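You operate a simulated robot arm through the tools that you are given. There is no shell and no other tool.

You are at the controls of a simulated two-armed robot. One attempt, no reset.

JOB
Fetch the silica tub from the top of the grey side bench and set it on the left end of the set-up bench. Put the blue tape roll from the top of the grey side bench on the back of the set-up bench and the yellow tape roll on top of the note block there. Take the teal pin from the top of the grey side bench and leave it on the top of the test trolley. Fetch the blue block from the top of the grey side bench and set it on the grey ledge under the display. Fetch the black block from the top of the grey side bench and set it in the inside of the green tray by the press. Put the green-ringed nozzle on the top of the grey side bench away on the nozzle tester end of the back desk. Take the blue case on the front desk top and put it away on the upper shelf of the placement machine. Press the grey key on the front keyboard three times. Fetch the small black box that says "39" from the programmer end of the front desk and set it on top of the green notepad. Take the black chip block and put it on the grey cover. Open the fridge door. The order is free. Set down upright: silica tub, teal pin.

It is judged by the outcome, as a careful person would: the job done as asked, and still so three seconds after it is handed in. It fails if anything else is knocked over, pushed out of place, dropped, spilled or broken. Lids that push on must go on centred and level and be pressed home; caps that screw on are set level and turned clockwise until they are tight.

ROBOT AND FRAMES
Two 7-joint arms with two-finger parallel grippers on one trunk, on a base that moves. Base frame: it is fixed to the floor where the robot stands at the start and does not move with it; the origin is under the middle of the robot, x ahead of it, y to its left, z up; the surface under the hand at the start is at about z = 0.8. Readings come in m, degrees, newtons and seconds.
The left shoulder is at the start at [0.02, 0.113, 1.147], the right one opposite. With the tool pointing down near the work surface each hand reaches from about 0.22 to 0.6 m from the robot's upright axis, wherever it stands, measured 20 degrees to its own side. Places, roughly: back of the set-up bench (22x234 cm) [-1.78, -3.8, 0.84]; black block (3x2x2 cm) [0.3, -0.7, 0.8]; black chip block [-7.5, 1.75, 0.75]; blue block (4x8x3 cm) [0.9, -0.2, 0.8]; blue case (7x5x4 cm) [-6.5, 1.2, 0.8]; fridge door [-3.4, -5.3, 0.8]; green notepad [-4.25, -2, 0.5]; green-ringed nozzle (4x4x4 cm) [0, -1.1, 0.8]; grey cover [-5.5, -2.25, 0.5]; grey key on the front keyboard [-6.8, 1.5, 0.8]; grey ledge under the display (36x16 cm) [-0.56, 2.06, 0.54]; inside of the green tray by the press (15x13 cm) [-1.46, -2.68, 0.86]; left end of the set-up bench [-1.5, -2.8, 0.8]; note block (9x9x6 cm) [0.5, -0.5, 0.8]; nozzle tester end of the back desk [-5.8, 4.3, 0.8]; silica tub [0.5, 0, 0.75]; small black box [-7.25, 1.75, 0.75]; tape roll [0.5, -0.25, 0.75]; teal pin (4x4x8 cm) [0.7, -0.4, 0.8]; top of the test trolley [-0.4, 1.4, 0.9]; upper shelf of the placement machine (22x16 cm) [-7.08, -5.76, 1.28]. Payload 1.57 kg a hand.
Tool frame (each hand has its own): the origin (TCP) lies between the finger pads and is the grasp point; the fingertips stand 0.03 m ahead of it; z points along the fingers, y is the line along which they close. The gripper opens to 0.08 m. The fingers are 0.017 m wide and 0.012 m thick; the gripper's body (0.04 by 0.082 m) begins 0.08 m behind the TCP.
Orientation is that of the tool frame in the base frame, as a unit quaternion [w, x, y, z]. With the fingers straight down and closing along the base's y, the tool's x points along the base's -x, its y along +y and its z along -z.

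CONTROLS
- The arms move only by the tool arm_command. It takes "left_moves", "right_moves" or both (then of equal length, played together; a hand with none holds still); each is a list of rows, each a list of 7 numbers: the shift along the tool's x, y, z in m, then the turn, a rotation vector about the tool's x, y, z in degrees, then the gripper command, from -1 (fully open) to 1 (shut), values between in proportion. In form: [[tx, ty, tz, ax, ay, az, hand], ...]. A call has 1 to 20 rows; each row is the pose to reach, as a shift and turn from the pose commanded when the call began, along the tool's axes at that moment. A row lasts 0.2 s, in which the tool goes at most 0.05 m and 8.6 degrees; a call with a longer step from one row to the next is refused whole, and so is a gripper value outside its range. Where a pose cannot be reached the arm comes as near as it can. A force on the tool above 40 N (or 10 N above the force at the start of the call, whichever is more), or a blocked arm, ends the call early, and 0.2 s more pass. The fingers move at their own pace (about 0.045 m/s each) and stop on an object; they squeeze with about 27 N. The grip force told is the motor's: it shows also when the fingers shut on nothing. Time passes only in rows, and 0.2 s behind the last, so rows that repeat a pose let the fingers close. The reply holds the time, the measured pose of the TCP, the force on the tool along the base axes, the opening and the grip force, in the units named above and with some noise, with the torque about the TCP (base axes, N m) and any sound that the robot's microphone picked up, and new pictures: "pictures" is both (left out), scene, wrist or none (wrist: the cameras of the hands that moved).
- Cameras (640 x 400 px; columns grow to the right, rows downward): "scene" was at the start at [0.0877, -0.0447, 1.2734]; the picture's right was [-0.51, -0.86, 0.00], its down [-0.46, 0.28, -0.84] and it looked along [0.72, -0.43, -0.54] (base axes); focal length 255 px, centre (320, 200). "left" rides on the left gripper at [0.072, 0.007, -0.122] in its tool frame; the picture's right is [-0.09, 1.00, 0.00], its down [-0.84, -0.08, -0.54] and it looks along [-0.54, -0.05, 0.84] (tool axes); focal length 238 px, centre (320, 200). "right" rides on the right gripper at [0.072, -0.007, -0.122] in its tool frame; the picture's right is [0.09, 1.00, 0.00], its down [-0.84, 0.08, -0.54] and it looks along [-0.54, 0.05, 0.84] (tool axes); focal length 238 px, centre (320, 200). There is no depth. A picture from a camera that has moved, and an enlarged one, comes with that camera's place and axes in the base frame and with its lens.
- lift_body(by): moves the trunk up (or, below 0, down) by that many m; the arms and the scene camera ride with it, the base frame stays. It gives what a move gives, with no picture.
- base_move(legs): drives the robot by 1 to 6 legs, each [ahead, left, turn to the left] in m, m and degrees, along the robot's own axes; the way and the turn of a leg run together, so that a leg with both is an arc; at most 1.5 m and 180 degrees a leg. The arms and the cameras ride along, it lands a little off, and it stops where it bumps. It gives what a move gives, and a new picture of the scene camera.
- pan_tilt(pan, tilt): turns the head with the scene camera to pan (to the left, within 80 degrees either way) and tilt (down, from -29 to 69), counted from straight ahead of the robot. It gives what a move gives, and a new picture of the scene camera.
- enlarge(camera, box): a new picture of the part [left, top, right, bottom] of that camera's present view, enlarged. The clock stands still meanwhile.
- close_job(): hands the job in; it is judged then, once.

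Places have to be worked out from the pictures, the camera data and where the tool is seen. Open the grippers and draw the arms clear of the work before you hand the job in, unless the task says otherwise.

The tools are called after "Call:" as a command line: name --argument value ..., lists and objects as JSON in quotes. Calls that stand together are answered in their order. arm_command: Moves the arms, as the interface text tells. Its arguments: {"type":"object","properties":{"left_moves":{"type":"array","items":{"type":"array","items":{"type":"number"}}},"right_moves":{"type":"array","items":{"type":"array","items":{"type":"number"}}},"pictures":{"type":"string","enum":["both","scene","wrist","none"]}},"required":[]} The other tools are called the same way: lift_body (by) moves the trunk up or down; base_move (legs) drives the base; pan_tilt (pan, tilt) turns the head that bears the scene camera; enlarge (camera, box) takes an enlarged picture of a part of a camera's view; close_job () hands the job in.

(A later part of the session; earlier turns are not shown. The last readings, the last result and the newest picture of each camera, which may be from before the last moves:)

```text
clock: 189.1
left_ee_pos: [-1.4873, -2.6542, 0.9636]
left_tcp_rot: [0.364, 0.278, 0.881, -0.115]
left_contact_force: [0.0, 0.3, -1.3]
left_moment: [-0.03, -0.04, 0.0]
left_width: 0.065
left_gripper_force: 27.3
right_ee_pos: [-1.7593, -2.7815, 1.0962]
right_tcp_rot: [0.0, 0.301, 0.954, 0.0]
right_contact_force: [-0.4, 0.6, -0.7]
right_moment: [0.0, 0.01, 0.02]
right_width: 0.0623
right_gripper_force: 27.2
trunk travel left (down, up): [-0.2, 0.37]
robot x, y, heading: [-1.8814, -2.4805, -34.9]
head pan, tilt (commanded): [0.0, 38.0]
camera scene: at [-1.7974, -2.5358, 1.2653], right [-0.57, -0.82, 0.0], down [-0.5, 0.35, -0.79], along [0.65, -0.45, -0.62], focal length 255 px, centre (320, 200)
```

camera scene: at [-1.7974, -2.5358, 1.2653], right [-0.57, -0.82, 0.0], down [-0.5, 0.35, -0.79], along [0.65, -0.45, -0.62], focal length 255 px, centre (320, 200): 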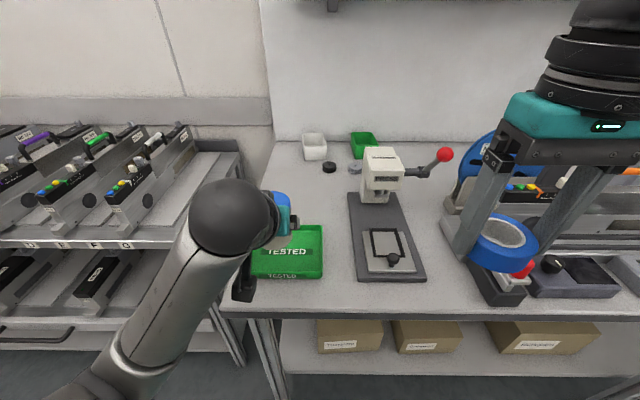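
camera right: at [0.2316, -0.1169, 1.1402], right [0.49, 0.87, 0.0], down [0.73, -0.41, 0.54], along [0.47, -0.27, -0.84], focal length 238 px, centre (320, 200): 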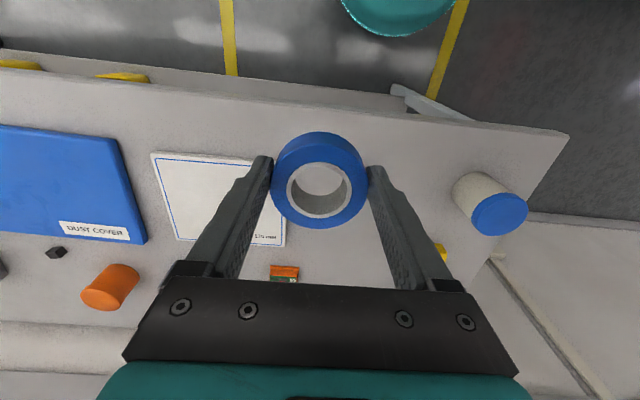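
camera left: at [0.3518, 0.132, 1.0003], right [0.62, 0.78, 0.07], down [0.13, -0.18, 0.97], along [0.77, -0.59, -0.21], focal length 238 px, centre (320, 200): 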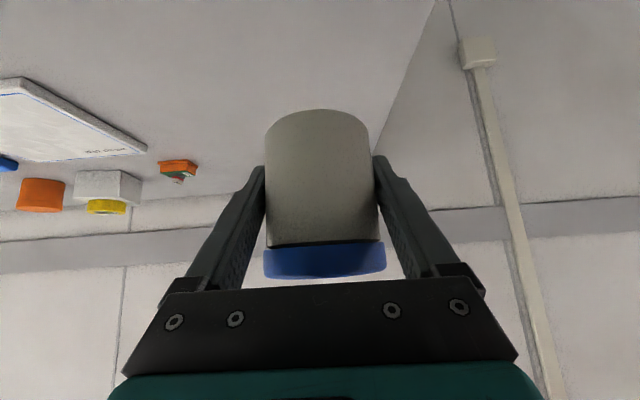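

Free area behind the tray: x 0.54–0.79, y −0.08…0.17 in my frame. I'll carry the tub over the tray to (0.63, 0.06) and lower to just above the surface.

Call:
arm_command --left_moves '[[-0.03, -0.004, 0.03, 0, 0, 0, 1], [-0.06, -0.008, 0.06, 0, 0, 0, 1], [-0.09, -0.012, 0.09, 0, 0, 0, 1], [-0.12, -0.016, 0.12, 0, 0, 0, 1], [-0.1485, -0.02, 0.1485, 0, 0, 0, 1], [-0.12, -0.02, 0.177, 0, 0, 0, 1], [-0.1, -0.02, 0.197, 0, 0, 0, 1], [-0.1, -0.02, 0.197, 0, 0, 0, 1]]' --pictures "both"

```text
clock: 190.9
left_ee_pos: [-1.3258, -2.7931, 0.8945]
left_tcp_rot: [0.364, 0.277, 0.882, -0.114]
left_contact_force: [-0.8, 0.4, -1.4]
left_moment: [-0.03, -0.02, 0.0]
left_width: 0.0652
left_gripper_force: 27.3
right_ee_pos: [-1.7588, -2.7823, 1.0958]
right_tcp_rot: [0.0, 0.301, 0.954, 0.0]
right_contact_force: [0.3, -0.2, -0.2]
right_moment: [0.0, 0.01, 0.01]
right_width: 0.0622
right_gripper_force: 26.7
trunk travel left (down, up): [-0.2, 0.37]
robot x, y, heading: [-1.8772, -2.4826, -35.0]
head pan, tilt (commanded): [0.0, 38.0]
camera scene: at [-1.7973, -2.5358, 1.2653], right [-0.57, -0.82, 0.0], down [-0.5, 0.35, -0.79], along [0.65, -0.45, -0.62], focal length 255 px, centre (320, 200)
camera left: at [-1.4348, -2.7097, 0.9308], right [0.62, 0.78, 0.07], down [0.13, -0.18, 0.97], along [0.77, -0.6, -0.21], focal length 238 px, centre (320, 200)
```

scene: 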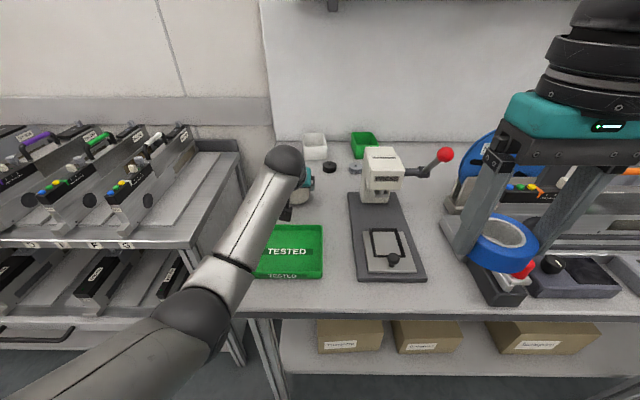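
left: 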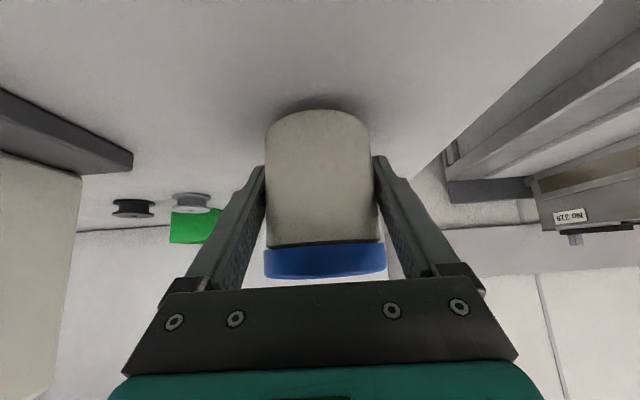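

Tub is over the free spot, ~2 cm up. Lower gently.

Call:
arm_command --left_moves '[[0.004, 0, 0.004, 0, 0, 0, 1], [0.008, 0, 0.008, 0, 0, 0, 1], [0.0115, 0, 0.0115, 0, 0, 0, 1], [0.0115, 0, 0.0115, 0, 0, 0, 1]]' --pictures "none"

Call:
enlarge --camera "left" --box '[220, 60, 420, 200]'

```text
clock: 191.9
left_ee_pos: [-1.3264, -2.7922, 0.8828]
left_tcp_rot: [0.371, 0.278, 0.879, -0.117]
left_contact_force: [5.0, -0.7, 17.9]
left_moment: [-0.04, -0.09, -0.1]
left_width: 0.0654
left_gripper_force: 27.7
right_ee_pos: [-1.7608, -2.7804, 1.0973]
right_tcp_rot: [0.0, 0.301, 0.953, 0.001]
right_contact_force: [0.2, -0.3, 0.2]
right_moment: [-0.03, 0.01, -0.02]
right_width: 0.0625
right_gripper_force: 27.1
trunk travel left (down, up): [-0.2, 0.37]
robot x, y, heading: [-1.8787, -2.483, -34.9]
head pan, tilt (commanded): [0.0, 38.0]
```

```text
2.86 times, centred on (320, 130) of left
camera zoom: at [-1.4356, -2.7091, 0.9181], right [0.62, 0.78, 0.07], down [0.12, -0.18, 0.98], along [0.77, -0.6, -0.2], focal length 681 px, centre (320, 400)
```

zoom: 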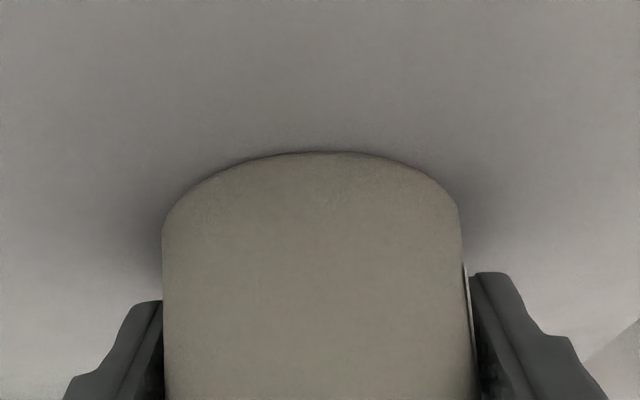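

Contact (18 N), so the bench top is at z≈0.847. Ease up a touch, open, and withdraw straight back along the tool axis.

Call:
arm_command --left_moves '[[-0.0025, 0, -0.0025, 0, 0, 0, 1], [-0.0025, 0, -0.0025, 0, 0, 0, 0], [-0.0025, 0, -0.0025, 0, 0, 0, -1], [-0.0025, 0, -0.0025, 0, 0, 0, -1], [-0.0025, 0, -0.0025, 0, 0, 0, -1], [-0.0025, 0, -0.04, 0, 0, 0, -1], [-0.0025, 0, -0.08, 0, 0, 0, -1], [-0.0025, 0, -0.12, 0, 0, 0, -1]]' --pictures "both"

```text
clock: 193.7
left_ee_pos: [-1.3964, -2.7464, 0.9655]
left_tcp_rot: [0.365, 0.278, 0.881, -0.114]
left_contact_force: [-0.3, 0.0, -0.2]
left_moment: [0.0, -0.01, 0.02]
left_width: 0.08
left_gripper_force: 0.1
right_ee_pos: [-1.7599, -2.7813, 1.0964]
right_tcp_rot: [0.0, 0.301, 0.954, 0.0]
right_contact_force: [-0.2, 0.4, -0.9]
right_moment: [0.01, 0.04, 0.01]
right_width: 0.0627
right_gripper_force: 27.0
trunk travel left (down, up): [-0.2, 0.37]
robot x, y, heading: [-1.8776, -2.478, -35.0]
head pan, tilt (commanded): [0.0, 38.0]
camera scene: at [-1.7976, -2.5357, 1.2653], right [-0.57, -0.82, 0.0], down [-0.5, 0.35, -0.79], along [0.65, -0.45, -0.62], focal length 255 px, centre (320, 200)
camera left: at [-1.5048, -2.6624, 1.0017], right [0.62, 0.78, 0.07], down [0.13, -0.18, 0.97], along [0.77, -0.6, -0.22], focal length 238 px, centre (320, 200)
```

scene: 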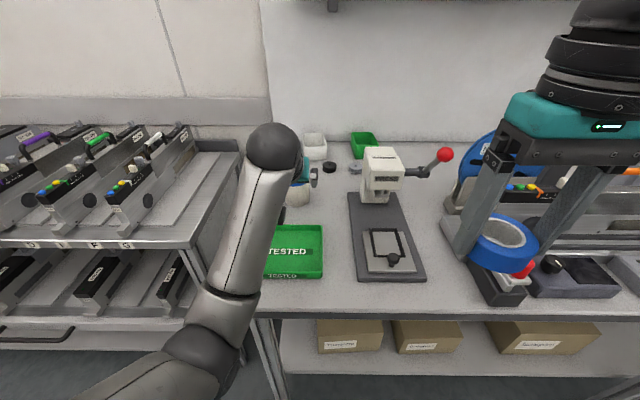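
left: 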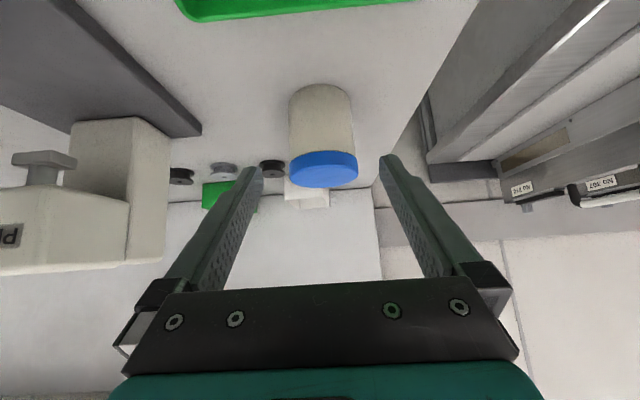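

The tub stands upright at the left end. I'll retract and level the left arm, then look along the bench for a free spot at the back for the blue roll.

Call:
arm_command --left_moves '[[0.0, 0.01, -0.03, 0, 7.5, 0, -1], [0.012, 0.022, -0.06, 0, 15, 0, -1], [0.025, 0.034, -0.09, 0, 22.5, 0, -1], [0.04, 0.046, -0.12, 0, 30, 0, -1], [0.055, 0.058, -0.15, 0, 37.5, 0, -1], [0.07, 0.07, -0.184, 0, 45, 0, -1]]' --pictures "none"

Call:
base_move --legs '[[-0.25, 0, 0], [0, -0.7, 0]]'

Call:
pan_tilt --pan 15 --tilt 30

Call:
pan_tilt --pan -50 --tilt 28

```text
clock: 195.1
left_ee_pos: [-1.3393, -2.5493, 1.0537]
left_tcp_rot: [0.013, 0.302, 0.953, 0.001]
left_contact_force: [-1.1, 1.1, 0.1]
left_moment: [-0.1, -0.06, -0.01]
left_width: 0.0798
left_gripper_force: 0.1
left hand out of reach, approached as far as the arm can: row 2, 3, 4, 5, 6
right_ee_pos: [-1.7606, -2.7789, 1.0968]
right_tcp_rot: [0.001, 0.301, 0.954, 0.0]
right_contact_force: [-0.8, 0.4, 0.0]
right_moment: [-0.1, -0.02, 0.0]
right_width: 0.0625
right_gripper_force: 27.3
trunk travel left (down, up): [-0.2, 0.37]
robot x, y, heading: [-1.8782, -2.4818, -35.1]
head pan, tilt (commanded): [0.0, 38.0]
```

```text
clock: 200.4
left_ee_pos: [-1.9406, -2.9701, 1.0526]
left_tcp_rot: [0.011, 0.301, 0.954, 0.003]
left_contact_force: [-0.2, 0.6, -0.6]
left_moment: [0.0, -0.02, 0.04]
left_width: 0.0799
left_gripper_force: 0.1
right_ee_pos: [-2.3656, -3.1977, 1.0967]
right_tcp_rot: [0.0, 0.303, 0.953, 0.0]
right_contact_force: [-0.3, 0.3, -0.2]
right_moment: [0.03, 0.0, 0.0]
right_width: 0.0623
right_gripper_force: 27.8
trunk travel left (down, up): [-0.2, 0.37]
robot x, y, heading: [-2.4858, -2.8949, -35.2]
head pan, tilt (commanded): [0.0, 38.0]
camera scene: at [-2.4019, -2.9523, 1.2653], right [-0.58, -0.82, 0.0], down [-0.5, 0.36, -0.79], along [0.64, -0.45, -0.62], focal length 255 px, centre (320, 200)
```

scene: 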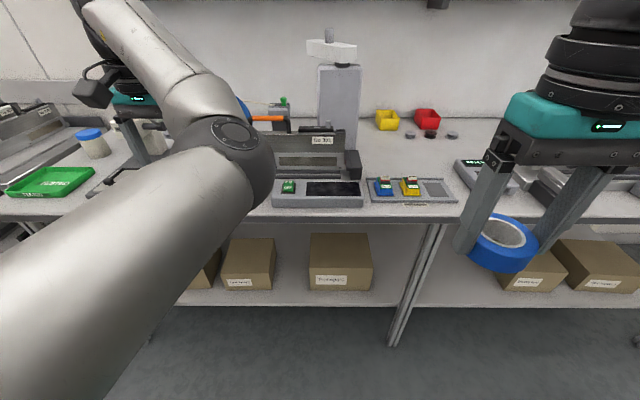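

```text
clock: 201.1
left_ee_pos: [-1.9416, -2.9693, 1.052]
left_tcp_rot: [0.011, 0.302, 0.953, 0.003]
left_contact_force: [0.4, 0.9, 0.0]
left_moment: [0.01, -0.03, 0.04]
left_width: 0.0802
left_gripper_force: 0.1
right_ee_pos: [-2.3632, -3.1984, 1.0978]
right_tcp_rot: [0.0, 0.303, 0.953, 0.0]
right_contact_force: [-0.8, -0.7, 0.1]
right_moment: [0.02, 0.0, -0.02]
right_width: 0.0621
right_gripper_force: 27.3
trunk travel left (down, up): [-0.2, 0.37]
robot x, y, heading: [-2.4827, -2.8962, -35.2]
head pan, tilt (commanded): [15.0, 30.0]
camera scene: at [-2.3873, -2.9336, 1.2776], right [-0.35, -0.94, 0.0], down [-0.47, 0.17, -0.87], along [0.81, -0.3, -0.5], focal length 255 px, centre (320, 200)
```

scene: 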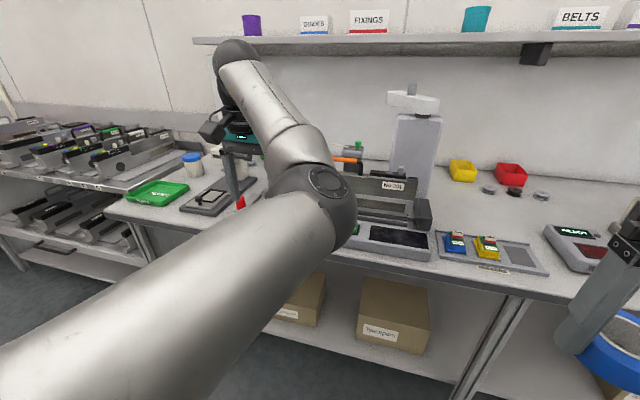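

```text
clock: 202.5
left_ee_pos: [-1.9403, -2.9684, 1.0521]
left_tcp_rot: [0.01, 0.301, 0.954, 0.004]
left_contact_force: [-0.6, 0.2, 0.9]
left_moment: [0.02, -0.01, 0.02]
left_width: 0.0801
left_gripper_force: 0.0
right_ee_pos: [-2.3646, -3.1987, 1.0966]
right_tcp_rot: [0.0, 0.302, 0.953, -0.001]
right_contact_force: [-0.7, -0.2, -1.2]
right_moment: [0.01, 0.04, 0.02]
right_width: 0.0624
right_gripper_force: 27.3
trunk travel left (down, up): [-0.2, 0.37]
robot x, y, heading: [-2.4768, -2.8996, -35.6]
head pan, tilt (commanded): [-50.0, 28.0]
camera scene: at [-2.4646, -2.9931, 1.2808], right [-1.0, -0.08, 0.0], down [-0.04, 0.47, -0.88], along [0.07, -0.88, -0.47], focal length 255 px, centre (320, 200)
```

scene: 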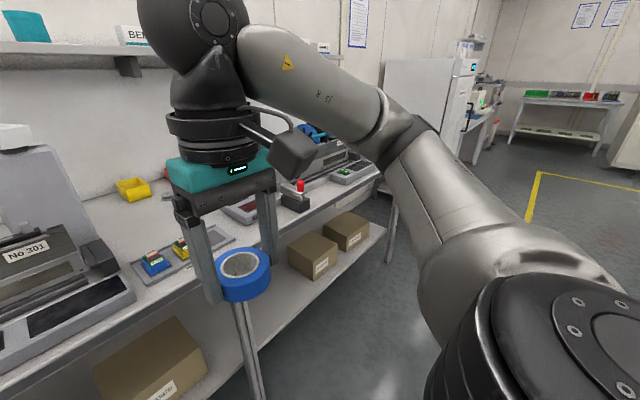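

The left arm again reported a limit on the way back (odd elbow posture), though it's clear of everything. I'll try to bring it to a relaxed pose step by step.

Call:
arm_command --left_moves '[[0.02, 0, 0, 0, 0, 8, -1], [0.04, 0, 0, 0, 0, 16, -1], [0.06, 0, 0, 0, 0, 24, -1], [0.08, 0, 0, 0, 0, 32, -1]]' --pictures "none"

Call:
pan_tilt --pan 30 --tilt 25

```text
clock: 203.5
left_ee_pos: [-1.9934, -2.8474, 1.0404]
left_tcp_rot: [0.01, 0.553, 0.833, 0.005]
left_contact_force: [-0.5, 0.5, -0.2]
left_moment: [0.01, -0.01, 0.01]
left_width: 0.0801
left_gripper_force: 0.1
left hand out of reach, approached as far as the arm can: row 1, 2, 3, 4
right_ee_pos: [-2.3644, -3.1985, 1.0959]
right_tcp_rot: [0.0, 0.303, 0.953, 0.0]
right_contact_force: [0.7, -0.4, -1.0]
right_moment: [0.01, -0.01, -0.01]
right_width: 0.0622
right_gripper_force: 27.2
trunk travel left (down, up): [-0.2, 0.37]
robot x, y, heading: [-2.4833, -2.8974, -35.2]
head pan, tilt (commanded): [-50.0, 28.0]
```

```text
clock: 205.0
left_ee_pos: [-1.9936, -2.8489, 1.0423]
left_tcp_rot: [0.009, 0.552, 0.834, 0.005]
left_contact_force: [0.6, 0.2, 0.0]
left_moment: [0.01, 0.01, -0.01]
left_width: 0.0801
left_gripper_force: 0.0
right_ee_pos: [-2.3641, -3.1992, 1.0979]
right_tcp_rot: [0.0, 0.302, 0.953, 0.0]
right_contact_force: [-0.1, -0.3, 0.0]
right_moment: [-0.03, 0.0, -0.05]
right_width: 0.0623
right_gripper_force: 27.0
trunk travel left (down, up): [-0.2, 0.37]
robot x, y, heading: [-2.4806, -2.8981, -35.2]
head pan, tilt (commanded): [30.0, 25.0]
camera scene: at [-2.3804, -2.9108, 1.2856], right [-0.09, -1.0, 0.0], down [-0.42, 0.04, -0.91], along [0.9, -0.08, -0.42], focal length 255 px, centre (320, 200)
```

scene: 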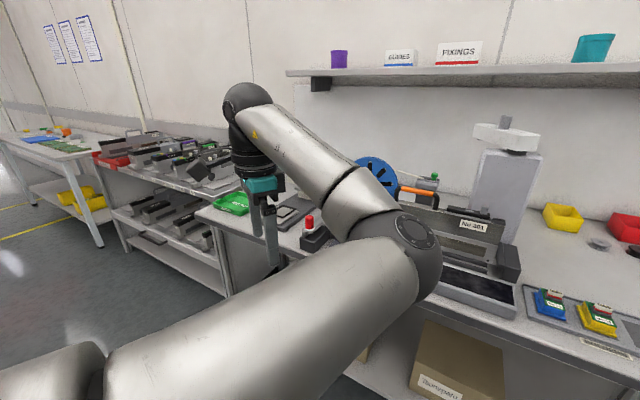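

The elbow is folded inward. I'll swing the hand out to the left and turn the tool the other way to let the elbow come back outside.

Call:
arm_command --left_moves '[[0.0, 0.03, -0.02, 0, 0, -8, -1], [0.0, 0.06, -0.03, 0, 0, -16, -1], [0.0, 0.09, -0.04, 0, 0, -24, -1], [0.0, 0.12, -0.05, 0, 0, -32, -1], [0.0, 0.15, -0.05, 0, 0, -40, -1], [0.0, 0.15, -0.05, 0, 0, -48, -1]]' --pictures "scene"

```text
clock: 206.4
left_ee_pos: [-1.8542, -2.7894, 1.0938]
left_tcp_rot: [0.012, 0.165, 0.986, 0.002]
left_contact_force: [0.3, 0.6, -0.3]
left_moment: [0.0, -0.01, 0.0]
left_width: 0.0799
left_gripper_force: 0.0
right_ee_pos: [-2.3646, -3.1995, 1.0962]
right_tcp_rot: [0.0, 0.303, 0.953, 0.0]
right_contact_force: [0.2, -0.7, 0.1]
right_moment: [0.02, 0.02, 0.0]
right_width: 0.0624
right_gripper_force: 27.1
trunk travel left (down, up): [-0.2, 0.37]
robot x, y, heading: [-2.4775, -2.8993, -35.3]
head pan, tilt (commanded): [30.0, 25.0]
camera scene: at [-2.3806, -2.9109, 1.2857], right [-0.09, -1.0, 0.0], down [-0.42, 0.04, -0.91], along [0.9, -0.08, -0.42], focal length 255 px, centre (320, 200)
```

scene: 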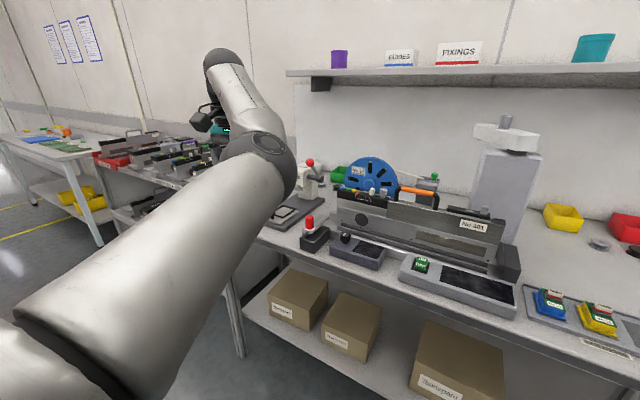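

Elbow is nearly straight now. I'll stretch the arm slightly further out to the left-front (free air), then yaw clockwise to fold the elbow outward as before.

Call:
arm_command --left_moves '[[-0.02, 0.03, -0.02, 0, 0, 0, -1], [-0.04, 0.06, -0.04, 0, 0, 0, -1], [-0.05, 0.09, -0.06, 0, 0, 0, -1], [-0.05, 0.09, -0.06, 0, 0, 8, -1], [-0.04, 0.07, -0.05, 0, 0, 16, -1], [-0.02, 0.05, -0.04, 0, 0, 24, -1], [0.0, 0.03, -0.03, 0, 0, 32, -1], [0.02, 0.0, -0.02, 0, 0, 40, -1], [0.04, -0.02, -0.02, 0, 0, 48, -1]]' --pictures "scene"

```text
clock: 208.4
left_ee_pos: [-1.8342, -2.8002, 1.137]
left_tcp_rot: [0.008, 0.553, 0.833, 0.005]
left_contact_force: [0.4, 0.1, 0.3]
left_moment: [-0.01, 0.01, 0.05]
left_width: 0.0799
left_gripper_force: 0.1
left hand out of reach, approached as far as the arm can: row 2, 3, 4, 5, 6, 7, 8, 9
right_ee_pos: [-2.3633, -3.1985, 1.0958]
right_tcp_rot: [0.0, 0.302, 0.953, 0.0]
right_contact_force: [-0.7, -0.5, 0.4]
right_moment: [-0.02, 0.0, -0.01]
right_width: 0.0625
right_gripper_force: 27.4
trunk travel left (down, up): [-0.2, 0.37]
robot x, y, heading: [-2.4834, -2.8979, -35.1]
head pan, tilt (commanded): [30.0, 25.0]
camera scene: at [-2.3805, -2.9109, 1.2857], right [-0.09, -1.0, 0.0], down [-0.42, 0.04, -0.91], along [0.9, -0.08, -0.42], focal length 255 px, centre (320, 200)
```

scene: 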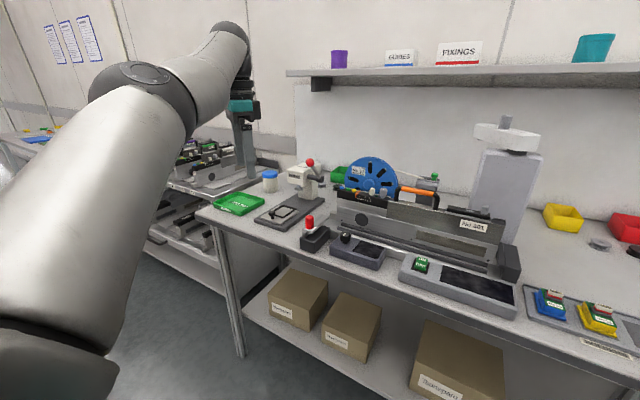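

The elbow is now up/outside. Draw the hand inward with a bit more yaw.

Call:
arm_command --left_moves '[[0.02, -0.02, 0.01, 0, 0, 8, -1], [0.04, -0.04, 0.02, 0, 0, 16, -1], [0.05, -0.07, 0.03, 0, 0, 16, -1], [0.06, -0.1, 0.04, 0, 0, 16, -1], [0.07, -0.13, 0.05, 0, 0, 16, -1], [0.08, -0.16, 0.06, 0, 0, 16, -1]]' --pictures "scene"

```text
clock: 209.8
left_ee_pos: [-1.8305, -2.7977, 1.1272]
left_tcp_rot: [0.008, 0.663, 0.749, 0.006]
left_contact_force: [-0.4, 0.2, -0.3]
left_moment: [0.02, 0.01, -0.02]
left_width: 0.0799
left_gripper_force: 0.1
left hand out of reach, approached as far as the arm can: row 1, 2, 3, 4, 5, 6
right_ee_pos: [-2.3648, -3.1989, 1.0967]
right_tcp_rot: [0.0, 0.303, 0.953, -0.001]
right_contact_force: [0.2, -0.6, -0.7]
right_moment: [0.0, -0.01, 0.01]
right_width: 0.0623
right_gripper_force: 27.0
trunk travel left (down, up): [-0.2, 0.37]
robot x, y, heading: [-2.484, -2.8976, -35.3]
head pan, tilt (commanded): [30.0, 25.0]
camera scene: at [-2.3803, -2.9112, 1.2856], right [-0.09, -1.0, 0.0], down [-0.42, 0.04, -0.91], along [0.9, -0.08, -0.42], focal length 255 px, centre (320, 200)
```

scene: 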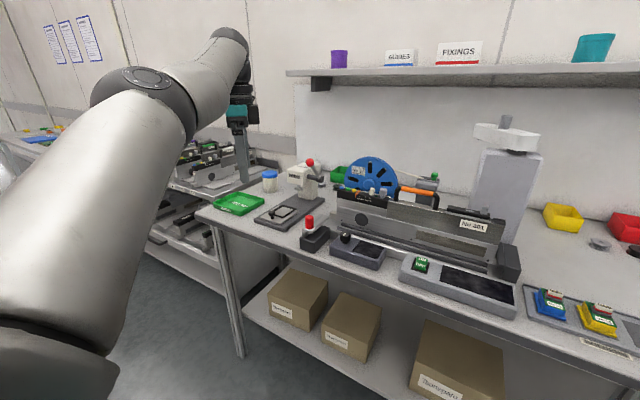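

Straight again; try folding with the opposite rotation plus inward motion.

Call:
arm_command --left_moves '[[0.01, -0.02, 0.01, 0, 0, -8, -1], [0.02, -0.03, 0.02, 0, 0, -16, -1], [0.03, -0.04, 0.03, 0, 0, -24, -1], [0.04, -0.05, 0.04, 0, 0, -32, -1], [0.05, -0.06, 0.05, 0, 0, -40, -1], [0.06, -0.07, 0.06, 0, 0, -48, -1]]' --pictures "scene"

```text
clock: 211.2
left_ee_pos: [-1.8198, -2.7322, 1.0944]
left_tcp_rot: [0.01, 0.3, 0.954, 0.002]
left_contact_force: [-1.2, 0.4, -0.1]
left_moment: [-0.02, -0.02, -0.02]
left_width: 0.0803
left_gripper_force: 0.0
left hand out of reach, approached as far as the arm can: row 1, 2, 3, 4, 5, 6
right_ee_pos: [-2.3636, -3.1973, 1.0965]
right_tcp_rot: [0.0, 0.303, 0.953, 0.0]
right_contact_force: [-0.1, 0.5, -1.4]
right_moment: [-0.01, 0.02, 0.0]
right_width: 0.0622
right_gripper_force: 27.4
trunk travel left (down, up): [-0.2, 0.37]
robot x, y, heading: [-2.4801, -2.8992, -35.5]
head pan, tilt (commanded): [30.0, 25.0]
camera scene: at [-2.3803, -2.9105, 1.2856], right [-0.09, -1.0, 0.0], down [-0.42, 0.04, -0.91], along [0.9, -0.08, -0.42], focal length 255 px, centre (320, 200)
```

scene: 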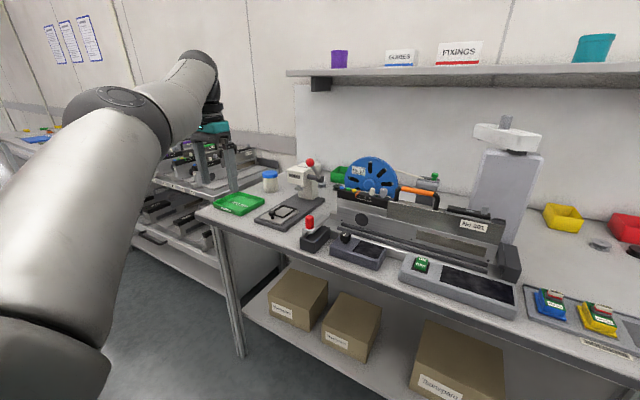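

Still straight. Since the elbow sits upward, a tool pitch (fingers swinging back toward me) should couple into it; trying that.

Call:
arm_command --left_moves '[[0.01, 0, 0, 0, 8, 0, -1], [0.02, 0, 0, 0, 16, 0, -1], [0.03, 0, 0, 0, 24, 0, -1], [0.04, 0, 0, 0, 32, 0, -1], [0.05, 0, 0, 0, 40, 0, -1]]' --pictures "scene"

```text
clock: 212.4
left_ee_pos: [-1.8987, -2.672, 1.1124]
left_tcp_rot: [-0.191, 0.281, 0.938, 0.07]
left_contact_force: [0.5, 0.2, -0.8]
left_moment: [0.04, -0.01, -0.02]
left_width: 0.08
left_gripper_force: 0.0
left hand out of reach, approached as far as the arm can: row 1, 2, 3, 4, 5
right_ee_pos: [-2.3655, -3.2005, 1.0966]
right_tcp_rot: [0.001, 0.303, 0.953, 0.0]
right_contact_force: [0.1, 0.0, 0.4]
right_moment: [0.04, 0.0, -0.01]
right_width: 0.0623
right_gripper_force: 26.7
trunk travel left (down, up): [-0.2, 0.37]
robot x, y, heading: [-2.4829, -2.8994, -34.9]
head pan, tilt (commanded): [30.0, 25.0]
camera scene: at [-2.3811, -2.912, 1.2857], right [-0.09, -1.0, 0.0], down [-0.42, 0.04, -0.91], along [0.9, -0.08, -0.42], focal length 255 px, centre (320, 200)
```

scene: 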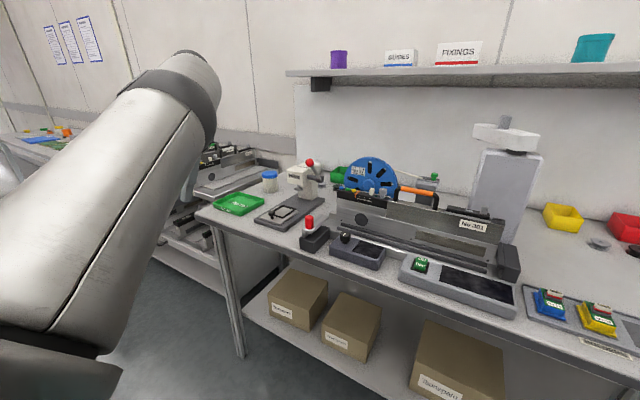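

Not yet. Try the opposite pitch with inward motion.

Call:
arm_command --left_moves '[[0.0, 0, 0, 0, -8, 0, -1], [0.0, 0, 0, 0, -16, 0, -1], [0.0, 0, 0, 0, -24, 0, -1], [0.01, 0, -0.01, 0, -32, 0, -1], [0.02, 0, -0.02, 0, -40, 0, -1], [0.03, 0, -0.03, 0, -48, 0, -1], [0.04, 0, -0.04, 0, -56, 0, -1], [0.05, 0, -0.05, 0, -64, 0, -1]]' --pictures "scene"

```text
clock: 214.2
left_ee_pos: [-1.921, -2.6568, 1.177]
left_tcp_rot: [0.337, 0.275, 0.896, -0.088]
left_contact_force: [0.7, 0.6, -0.4]
left_moment: [-0.02, -0.01, 0.01]
left_width: 0.08
left_gripper_force: 0.1
right_ee_pos: [-2.3648, -3.198, 1.0966]
right_tcp_rot: [0.0, 0.303, 0.953, 0.0]
right_contact_force: [0.0, -0.7, -1.1]
right_moment: [-0.02, -0.04, 0.01]
right_width: 0.0622
right_gripper_force: 26.8
trunk travel left (down, up): [-0.2, 0.37]
robot x, y, heading: [-2.4806, -2.8971, -35.4]
head pan, tilt (commanded): [30.0, 25.0]
camera scene: at [-2.3806, -2.9105, 1.2857], right [-0.09, -1.0, 0.0], down [-0.42, 0.04, -0.91], along [0.9, -0.08, -0.42], focal length 255 px, centre (320, 200)
```

scene: 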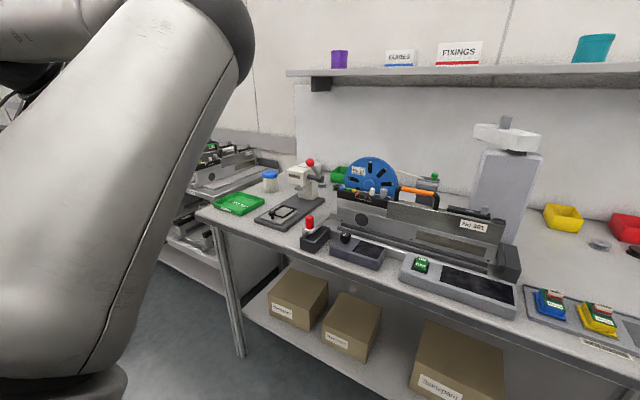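

It folds again, but with the elbow inside. I'll back away from the bench for room, then replicate the recovery that worked before: stretch the hand to front-centre and yaw clockwise while pulling in.

Call:
base_move --legs '[[-0.45, 0, 0]]'

Call:
arm_command --left_moves '[[-0.035, -0.02, 0.02, 0, 4, 0, -1], [-0.07, -0.04, 0.04, 0, 8, 0, -1], [-0.1, -0.07, 0.07, 0, 12, 0, -1], [-0.13, -0.1, 0.09, 0, 16, 0, -1], [-0.15, -0.14, 0.1, 0, 20, 0, -1], [-0.16, -0.18, 0.11, 0, 25, 0, -1], [-0.17, -0.22, 0.12, 0, 25, 0, -1], [-0.18, -0.26, 0.13, 0, 25, 0, -1], [-0.18, -0.3, 0.14, 0, 25, 0, -1], [-0.18, -0.34, 0.15, 0, 25, 0, -1], [-0.18, -0.38, 0.16, 0, 25, 0, -1], [-0.18, -0.42, 0.17, 0, 25, 0, -1], [-0.18, -0.46, 0.18, 0, 25, 0, -1], [-0.18, -0.5, 0.19, 0, 25, 0, -1], [-0.18, -0.54, 0.2, 0, 25, 0, -1]]' --pictures "scene"

```text
clock: 216.9
left_ee_pos: [-2.287, -2.3969, 1.1773]
left_tcp_rot: [0.336, 0.273, 0.897, -0.088]
left_contact_force: [-0.1, -0.4, -0.3]
left_moment: [-0.01, 0.0, 0.01]
left_width: 0.0799
left_gripper_force: 0.1
right_ee_pos: [-2.7305, -2.9401, 1.0964]
right_tcp_rot: [0.0, 0.301, 0.954, 0.0]
right_contact_force: [0.7, -0.3, -0.6]
right_moment: [0.01, -0.03, 0.01]
right_width: 0.0625
right_gripper_force: 27.4
trunk travel left (down, up): [-0.2, 0.37]
robot x, y, heading: [-2.8453, -2.6374, -35.3]
head pan, tilt (commanded): [30.0, 25.0]
camera scene: at [-2.7465, -2.6525, 1.2857], right [-0.09, -1.0, 0.0], down [-0.42, 0.04, -0.91], along [0.9, -0.08, -0.42], focal length 255 px, centre (320, 200)
```

scene: 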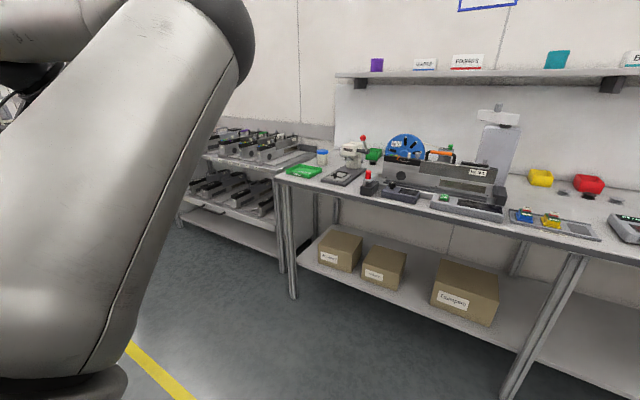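

```text
refused: row 3 steps farther than a row can; nothing moved
```

Resend with shorter steps.

Call:
arm_command --left_moves '[[-0.007, -0.038, 0.0163, 0, 2, 0, -1], [-0.014, -0.076, 0.0326, 0, 4, 0, -1], [-0.021, -0.114, 0.0489, 0, 6, 0, -1], [-0.028, -0.152, 0.0652, 0, 8, 0, -1], [-0.035, -0.19, 0.0815, 0, 10, 0, -1], [-0.042, -0.228, 0.0978, 0, 12, 0, -1], [-0.049, -0.266, 0.1141, 0, 14, 0, -1], [-0.056, -0.304, 0.1304, 0, 16, 0, -1], [-0.063, -0.342, 0.1467, 0, 18, 0, -1], [-0.07, -0.38, 0.163, 0, 20, 0, -1], [-0.077, -0.418, 0.1793, 0, 22, 0, -1], [-0.084, -0.456, 0.1956, 0, 24, 0, -1], [-0.091, -0.494, 0.2119, 0, 25, 0, -1], [-0.098, -0.532, 0.2282, 0, 25, 0, -1], [-0.105, -0.57, 0.2445, 0, 25, 0, -1]]' --pictures "scene"

```text
clock: 220.1
left_ee_pos: [-2.4005, -3.0061, 1.0432]
left_tcp_rot: [0.134, 0.285, 0.949, -0.026]
left_contact_force: [-1.5, -1.0, -0.5]
left_moment: [0.01, 0.01, 0.0]
left_width: 0.08
left_gripper_force: 0.0
left hand out of reach, approached as far as the arm can: row 6, 7, 8, 9, 10, 11, 12, 13
right_ee_pos: [-2.7294, -2.9419, 1.0962]
right_tcp_rot: [0.0, 0.301, 0.954, 0.0]
right_contact_force: [-0.8, 0.9, 0.7]
right_moment: [0.01, 0.0, 0.01]
right_width: 0.0624
right_gripper_force: 26.9
trunk travel left (down, up): [-0.2, 0.37]
robot x, y, heading: [-2.8504, -2.6415, -35.5]
head pan, tilt (commanded): [30.0, 25.0]
camera scene: at [-2.7465, -2.6529, 1.2857], right [-0.09, -1.0, 0.0], down [-0.42, 0.04, -0.91], along [0.9, -0.08, -0.42], focal length 255 px, centre (320, 200)
```

scene: 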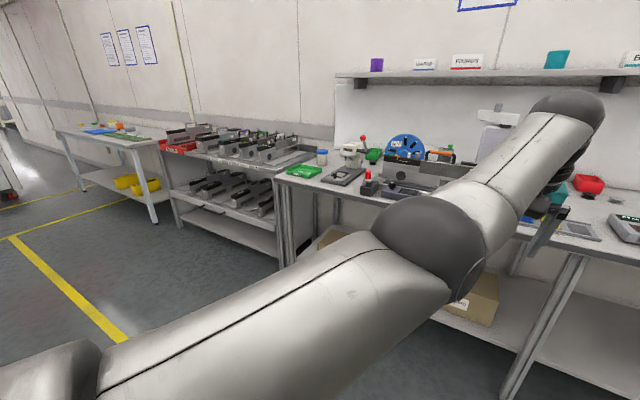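

Hand is at front-centre. Now yaw clockwise 40° while pulling back.

Call:
arm_command --left_moves '[[0.02, 0, 0, 0, 0, 8, -1], [0.04, 0, 0, 0, 0, 16, -1], [0.06, 0, 0, 0, 0, 24, -1], [0.08, 0, 0, 0, 0, 32, -1], [0.1, 0, 0, 0, 0, 40, -1]]' --pictures "scene"

```text
clock: 221.3
left_ee_pos: [-2.4797, -2.9519, 1.0162]
left_tcp_rot: [0.135, 0.593, 0.793, 0.021]
left_contact_force: [0.1, -0.3, -0.3]
left_moment: [0.02, -0.05, -0.02]
left_width: 0.08
left_gripper_force: 0.1
left hand out of reach, approached as far as the arm can: row 3, 4
right_ee_pos: [-2.7297, -2.9418, 1.0968]
right_tcp_rot: [0.0, 0.301, 0.954, 0.001]
right_contact_force: [0.3, -0.1, -0.3]
right_moment: [-0.02, -0.03, -0.02]
right_width: 0.0622
right_gripper_force: 27.1
trunk travel left (down, up): [-0.2, 0.37]
robot x, y, heading: [-2.8467, -2.642, -35.2]
head pan, tilt (commanded): [30.0, 25.0]
camera scene: at [-2.7469, -2.6538, 1.2857], right [-0.09, -1.0, 0.0], down [-0.42, 0.04, -0.91], along [0.9, -0.08, -0.42], focal length 255 px, centre (320, 200)
```

scene: 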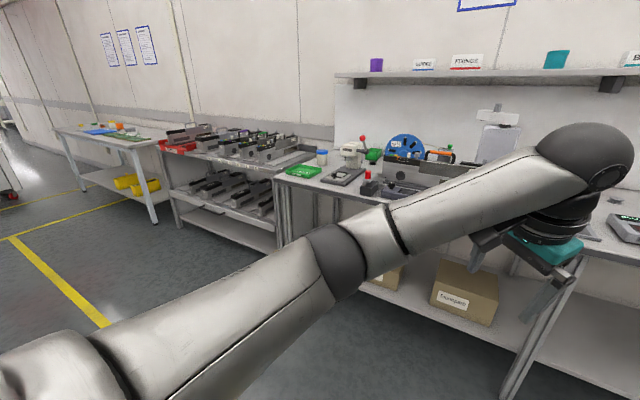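

It folded with the elbow outside. Bring the hand in with the yaw undone, then level it.

Call:
arm_command --left_moves '[[0.036, 0.008, -0.016, 0, 0, -8, -1], [0.073, 0.017, -0.032, 0, 0, -16, -1], [0.11, 0.025, -0.049, 0, 0, -24, -1], [0.146, 0.034, -0.065, 0, 0, -32, -1], [0.183, 0.042, -0.081, 0, 0, -40, -1]]' --pictures "none"

Call:
arm_command --left_moves '[[0, 0, 0, 0, 7.5, 0, -1], [0, 0, 0, 0, 15, 0, -1]]' --pictures "scene"

```text
clock: 222.5
left_ee_pos: [-2.5073, -2.7501, 1.0686]
left_tcp_rot: [0.134, 0.285, 0.949, -0.027]
left_contact_force: [0.8, 1.2, -0.1]
left_moment: [-0.01, 0.02, -0.01]
left_width: 0.0799
left_gripper_force: 0.1
right_ee_pos: [-2.7293, -2.9402, 1.0962]
right_tcp_rot: [0.0, 0.301, 0.954, 0.001]
right_contact_force: [0.7, -1.2, -0.8]
right_moment: [0.0, 0.0, 0.03]
right_width: 0.0623
right_gripper_force: 26.9
trunk travel left (down, up): [-0.2, 0.37]
robot x, y, heading: [-2.8467, -2.644, -35.0]
head pan, tilt (commanded): [30.0, 25.0]
```

```text
clock: 223.1
left_ee_pos: [-2.5075, -2.7522, 1.0689]
left_tcp_rot: [0.008, 0.287, 0.958, 0.011]
left_contact_force: [-1.0, -0.2, -0.3]
left_moment: [-0.01, 0.0, 0.01]
left_width: 0.0798
left_gripper_force: 0.0
right_ee_pos: [-2.7295, -2.941, 1.0968]
right_tcp_rot: [0.0, 0.301, 0.954, 0.0]
right_contact_force: [0.6, 0.3, -1.0]
right_moment: [0.01, -0.02, 0.0]
right_width: 0.0622
right_gripper_force: 26.9
trunk travel left (down, up): [-0.2, 0.37]
robot x, y, heading: [-2.8456, -2.6395, -35.1]
head pan, tilt (commanded): [30.0, 25.0]
camera scene: at [-2.746, -2.6528, 1.2856], right [-0.09, -1.0, 0.0], down [-0.42, 0.04, -0.91], along [0.9, -0.08, -0.42], focal length 255 px, centre (320, 200)
```

scene: 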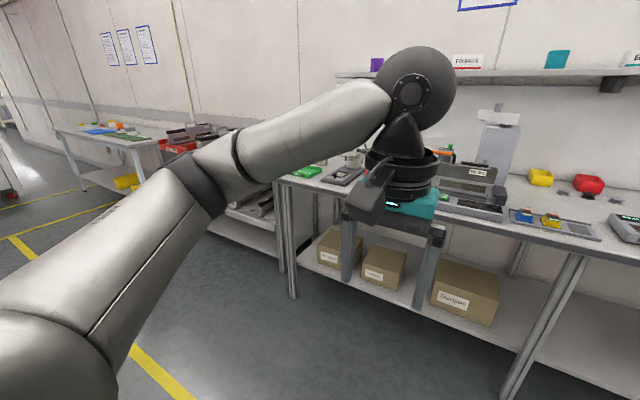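

Left arm is back to normal (I'll retrace paths from now on). The back of the bench has a free spot between the tower machine and the small discs. I'll raise the left hand and approach there; the roll will be set down once and re-gripped tilted to reach the back.

Call:
arm_command --left_moves '[[0, 0, -0.04, 0, 0, 0, -1], [0, 0, -0.08, 0, 0, 0, -1], [0, 0, -0.1, 0, 0, 0, -1]]' --pictures "none"

Call:
base_move --legs '[[0.4, -0.15, 0], [0.3, 0, 0]]'

Call:
pan_tilt --pan -5 --tilt 42

```text
clock: 223.9
left_ee_pos: [-2.5099, -2.7561, 1.1705]
left_tcp_rot: [0.008, 0.287, 0.958, 0.011]
left_contact_force: [0.4, 0.2, -0.4]
left_moment: [-0.02, -0.03, 0.01]
left_width: 0.0796
left_gripper_force: 0.0
right_ee_pos: [-2.7289, -2.9407, 1.0966]
right_tcp_rot: [0.0, 0.301, 0.954, 0.001]
right_contact_force: [-0.4, 0.2, -0.2]
right_moment: [0.0, 0.01, 0.01]
right_width: 0.0622
right_gripper_force: 26.7
trunk travel left (down, up): [-0.2, 0.37]
robot x, y, heading: [-2.8435, -2.6393, -35.2]
head pan, tilt (commanded): [30.0, 25.0]
```

```text
clock: 228.2
left_ee_pos: [-2.0209, -3.2927, 1.1709]
left_tcp_rot: [0.009, 0.292, 0.956, 0.012]
left_contact_force: [0.7, -0.4, -0.7]
left_moment: [0.02, -0.02, 0.0]
left_width: 0.0802
left_gripper_force: 0.0
right_ee_pos: [-2.2424, -3.4768, 1.0961]
right_tcp_rot: [0.0, 0.305, 0.952, 0.0]
right_contact_force: [-0.2, -0.6, -1.3]
right_moment: [0.0, 0.02, 0.03]
right_width: 0.0622
right_gripper_force: 26.7
trunk travel left (down, up): [-0.2, 0.37]
robot x, y, heading: [-2.3578, -3.1728, -35.8]
head pan, tilt (commanded): [30.0, 25.0]
camera scene: at [-2.2574, -3.1883, 1.2856], right [-0.1, -1.0, 0.0], down [-0.42, 0.04, -0.91], along [0.9, -0.09, -0.42], focal length 255 px, centre (320, 200)
```

scene: 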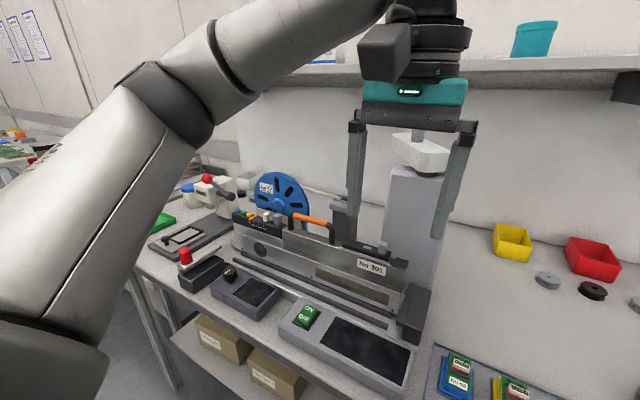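

```text
clock: 229.2
left_ee_pos: [-2.021, -3.2923, 1.1703]
left_tcp_rot: [0.009, 0.291, 0.957, 0.011]
left_contact_force: [0.1, 0.2, 0.1]
left_moment: [-0.01, 0.01, -0.02]
left_width: 0.08
left_gripper_force: 0.0
right_ee_pos: [-2.244, -3.4752, 1.097]
right_tcp_rot: [0.0, 0.307, 0.952, 0.0]
right_contact_force: [-0.3, 0.4, 0.0]
right_moment: [-0.02, 0.0, 0.0]
right_width: 0.0623
right_gripper_force: 27.0
trunk travel left (down, up): [-0.2, 0.37]
robot x, y, heading: [-2.3594, -3.1728, -35.5]
head pan, tilt (commanded): [-5.0, 42.0]
camera scene: at [-2.2861, -3.2333, 1.2594], right [-0.65, -0.76, 0.0], down [-0.51, 0.43, -0.74], along [0.56, -0.48, -0.67], focal length 255 px, centre (320, 200)
```

scene: 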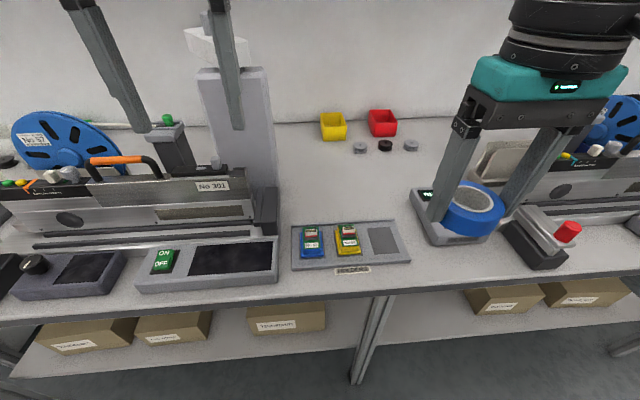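

Free back spot: just in front of the yellow bin, left of the first disc – about (0.79,−0.11) from here. I'll edge 0.12 m closer and bring the roll over the clear area behind the pad tray first.

Call:
base_move --legs '[[0.12, 0, 0]]'

Call:
arm_command --right_moves '[[-0.04, 0.014, 0, 0, 0, 0, 1], [-0.08, 0.028, 0, 0, 0, 0, 1], [-0.12, 0.042, 0.0, 0, 0, 0, 1], [-0.16, 0.056, 0.01, 0, 0, 0, 1], [-0.2, 0.07, 0.03, 0, 0, 0, 1], [-0.2, 0.07, 0.07, 0, 0, 0, 1], [-0.2, 0.07, 0.11, 0, 0, 0, 1], [-0.2, 0.07, 0.15, 0, 0, 0, 1], [-0.2, 0.07, 0.15, 0, 0, 0, 1]]' --pictures "both"

```text
clock: 230.5
left_ee_pos: [-1.9246, -3.3631, 1.1709]
left_tcp_rot: [0.009, 0.291, 0.957, 0.011]
left_contact_force: [1.2, -0.8, 0.4]
left_moment: [-0.02, 0.04, 0.04]
left_width: 0.0799
left_gripper_force: 0.0
right_ee_pos: [-2.1446, -3.5459, 1.0954]
right_tcp_rot: [-0.001, 0.305, 0.952, 0.001]
right_contact_force: [0.4, 0.2, -1.2]
right_moment: [0.0, 0.05, 0.02]
right_width: 0.0622
right_gripper_force: 27.1
trunk travel left (down, up): [-0.2, 0.37]
robot x, y, heading: [-2.2616, -3.2445, -35.6]
head pan, tilt (commanded): [-5.0, 42.0]
camera scene: at [-2.1877, -3.3035, 1.2593], right [-0.65, -0.76, 0.0], down [-0.51, 0.43, -0.74], along [0.56, -0.48, -0.67], focal length 255 px, centre (320, 200)
```

scene: 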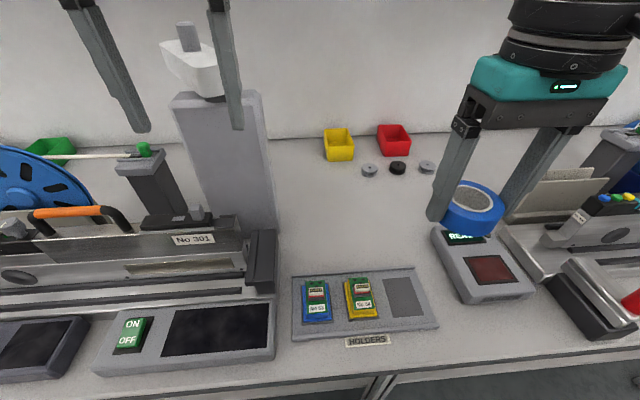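

```text
clock: 232.5
left_ee_pos: [-1.924, -3.3622, 1.1706]
left_tcp_rot: [0.008, 0.291, 0.957, 0.01]
left_contact_force: [0.3, -0.1, 1.0]
left_moment: [-0.01, -0.01, -0.01]
left_width: 0.0801
left_gripper_force: 0.1
right_ee_pos: [-1.9415, -3.6046, 0.947]
right_tcp_rot: [0.0, 0.305, 0.952, 0.0]
right_contact_force: [-0.8, 0.3, -0.7]
right_moment: [-0.01, 0.04, 0.0]
right_width: 0.0621
right_gripper_force: 27.1
trunk travel left (down, up): [-0.2, 0.37]
robot x, y, heading: [-2.2605, -3.2441, -35.7]
head pan, tilt (commanded): [-5.0, 42.0]
camera scene: at [-2.1884, -3.303, 1.2594], right [-0.65, -0.76, 0.0], down [-0.51, 0.43, -0.74], along [0.57, -0.48, -0.67], focal length 255 px, centre (320, 200)
camera right: at [-2.0028, -3.5692, 1.0682], right [0.5, 0.86, 0.0], down [0.73, -0.42, 0.54], along [0.47, -0.27, -0.84], focal length 238 px, centre (320, 200)
```

scene: 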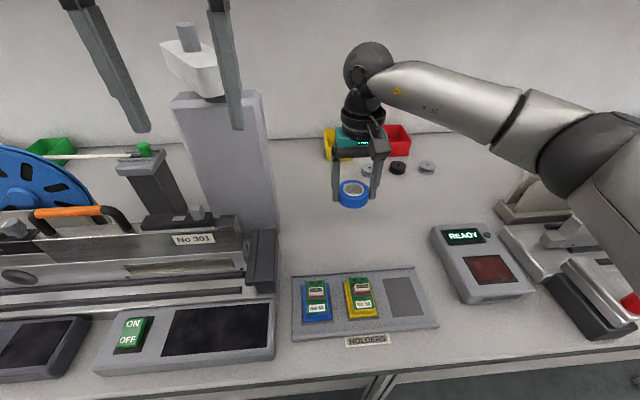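
right: 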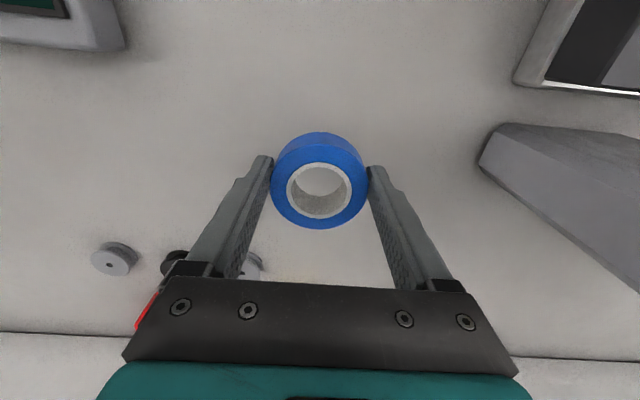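

Roll is over the clear area. Lower it to the surface.

Call:
arm_command --right_moves '[[0, 0, 0.03, 0, 0, 0, 1], [0, 0, 0.055, 0, 0, 0, 1], [0, 0, 0.059, 0, 0, 0, 1], [0, 0, 0.062, 0, 0, 0, 1], [0, 0, 0.062, 0, 0, 0, 1]]' --pictures "none"

```text
clock: 233.7
left_ee_pos: [-1.9244, -3.3626, 1.1708]
left_tcp_rot: [0.009, 0.291, 0.957, 0.011]
left_contact_force: [0.0, 0.0, 0.1]
left_moment: [-0.04, 0.01, -0.01]
left_width: 0.08
left_gripper_force: 0.0
right_ee_pos: [-1.9422, -3.6037, 0.883]
right_tcp_rot: [0.0, 0.304, 0.953, 0.001]
right_contact_force: [1.2, -0.3, -0.4]
right_moment: [0.0, 0.0, 0.02]
right_width: 0.0624
right_gripper_force: 26.6
trunk travel left (down, up): [-0.2, 0.37]
robot x, y, heading: [-2.2558, -3.2434, -35.5]
head pan, tilt (commanded): [-5.0, 42.0]
```

Call:
arm_command --right_moves '[[0, 0, 0.002, 0, 0, 0, 1], [0, 0, 0.004, 0, 0, 0, 1], [0, 0, 0.004, 0, 0, 0, 1]]' --pictures "none"

```text
clock: 234.5
left_ee_pos: [-1.9248, -3.3609, 1.1716]
left_tcp_rot: [0.01, 0.29, 0.957, 0.011]
left_contact_force: [-0.6, 0.4, 0.0]
left_moment: [0.02, 0.02, -0.02]
left_width: 0.08
left_gripper_force: 0.0
right_ee_pos: [-1.9415, -3.6056, 0.8839]
right_tcp_rot: [0.003, 0.304, 0.953, 0.0]
right_contact_force: [0.0, -0.7, 17.9]
right_moment: [0.02, 0.19, 0.02]
right_width: 0.0622
right_gripper_force: 27.0
trunk travel left (down, up): [-0.2, 0.37]
robot x, y, heading: [-2.2593, -3.2439, -35.6]
head pan, tilt (commanded): [-5.0, 42.0]
```

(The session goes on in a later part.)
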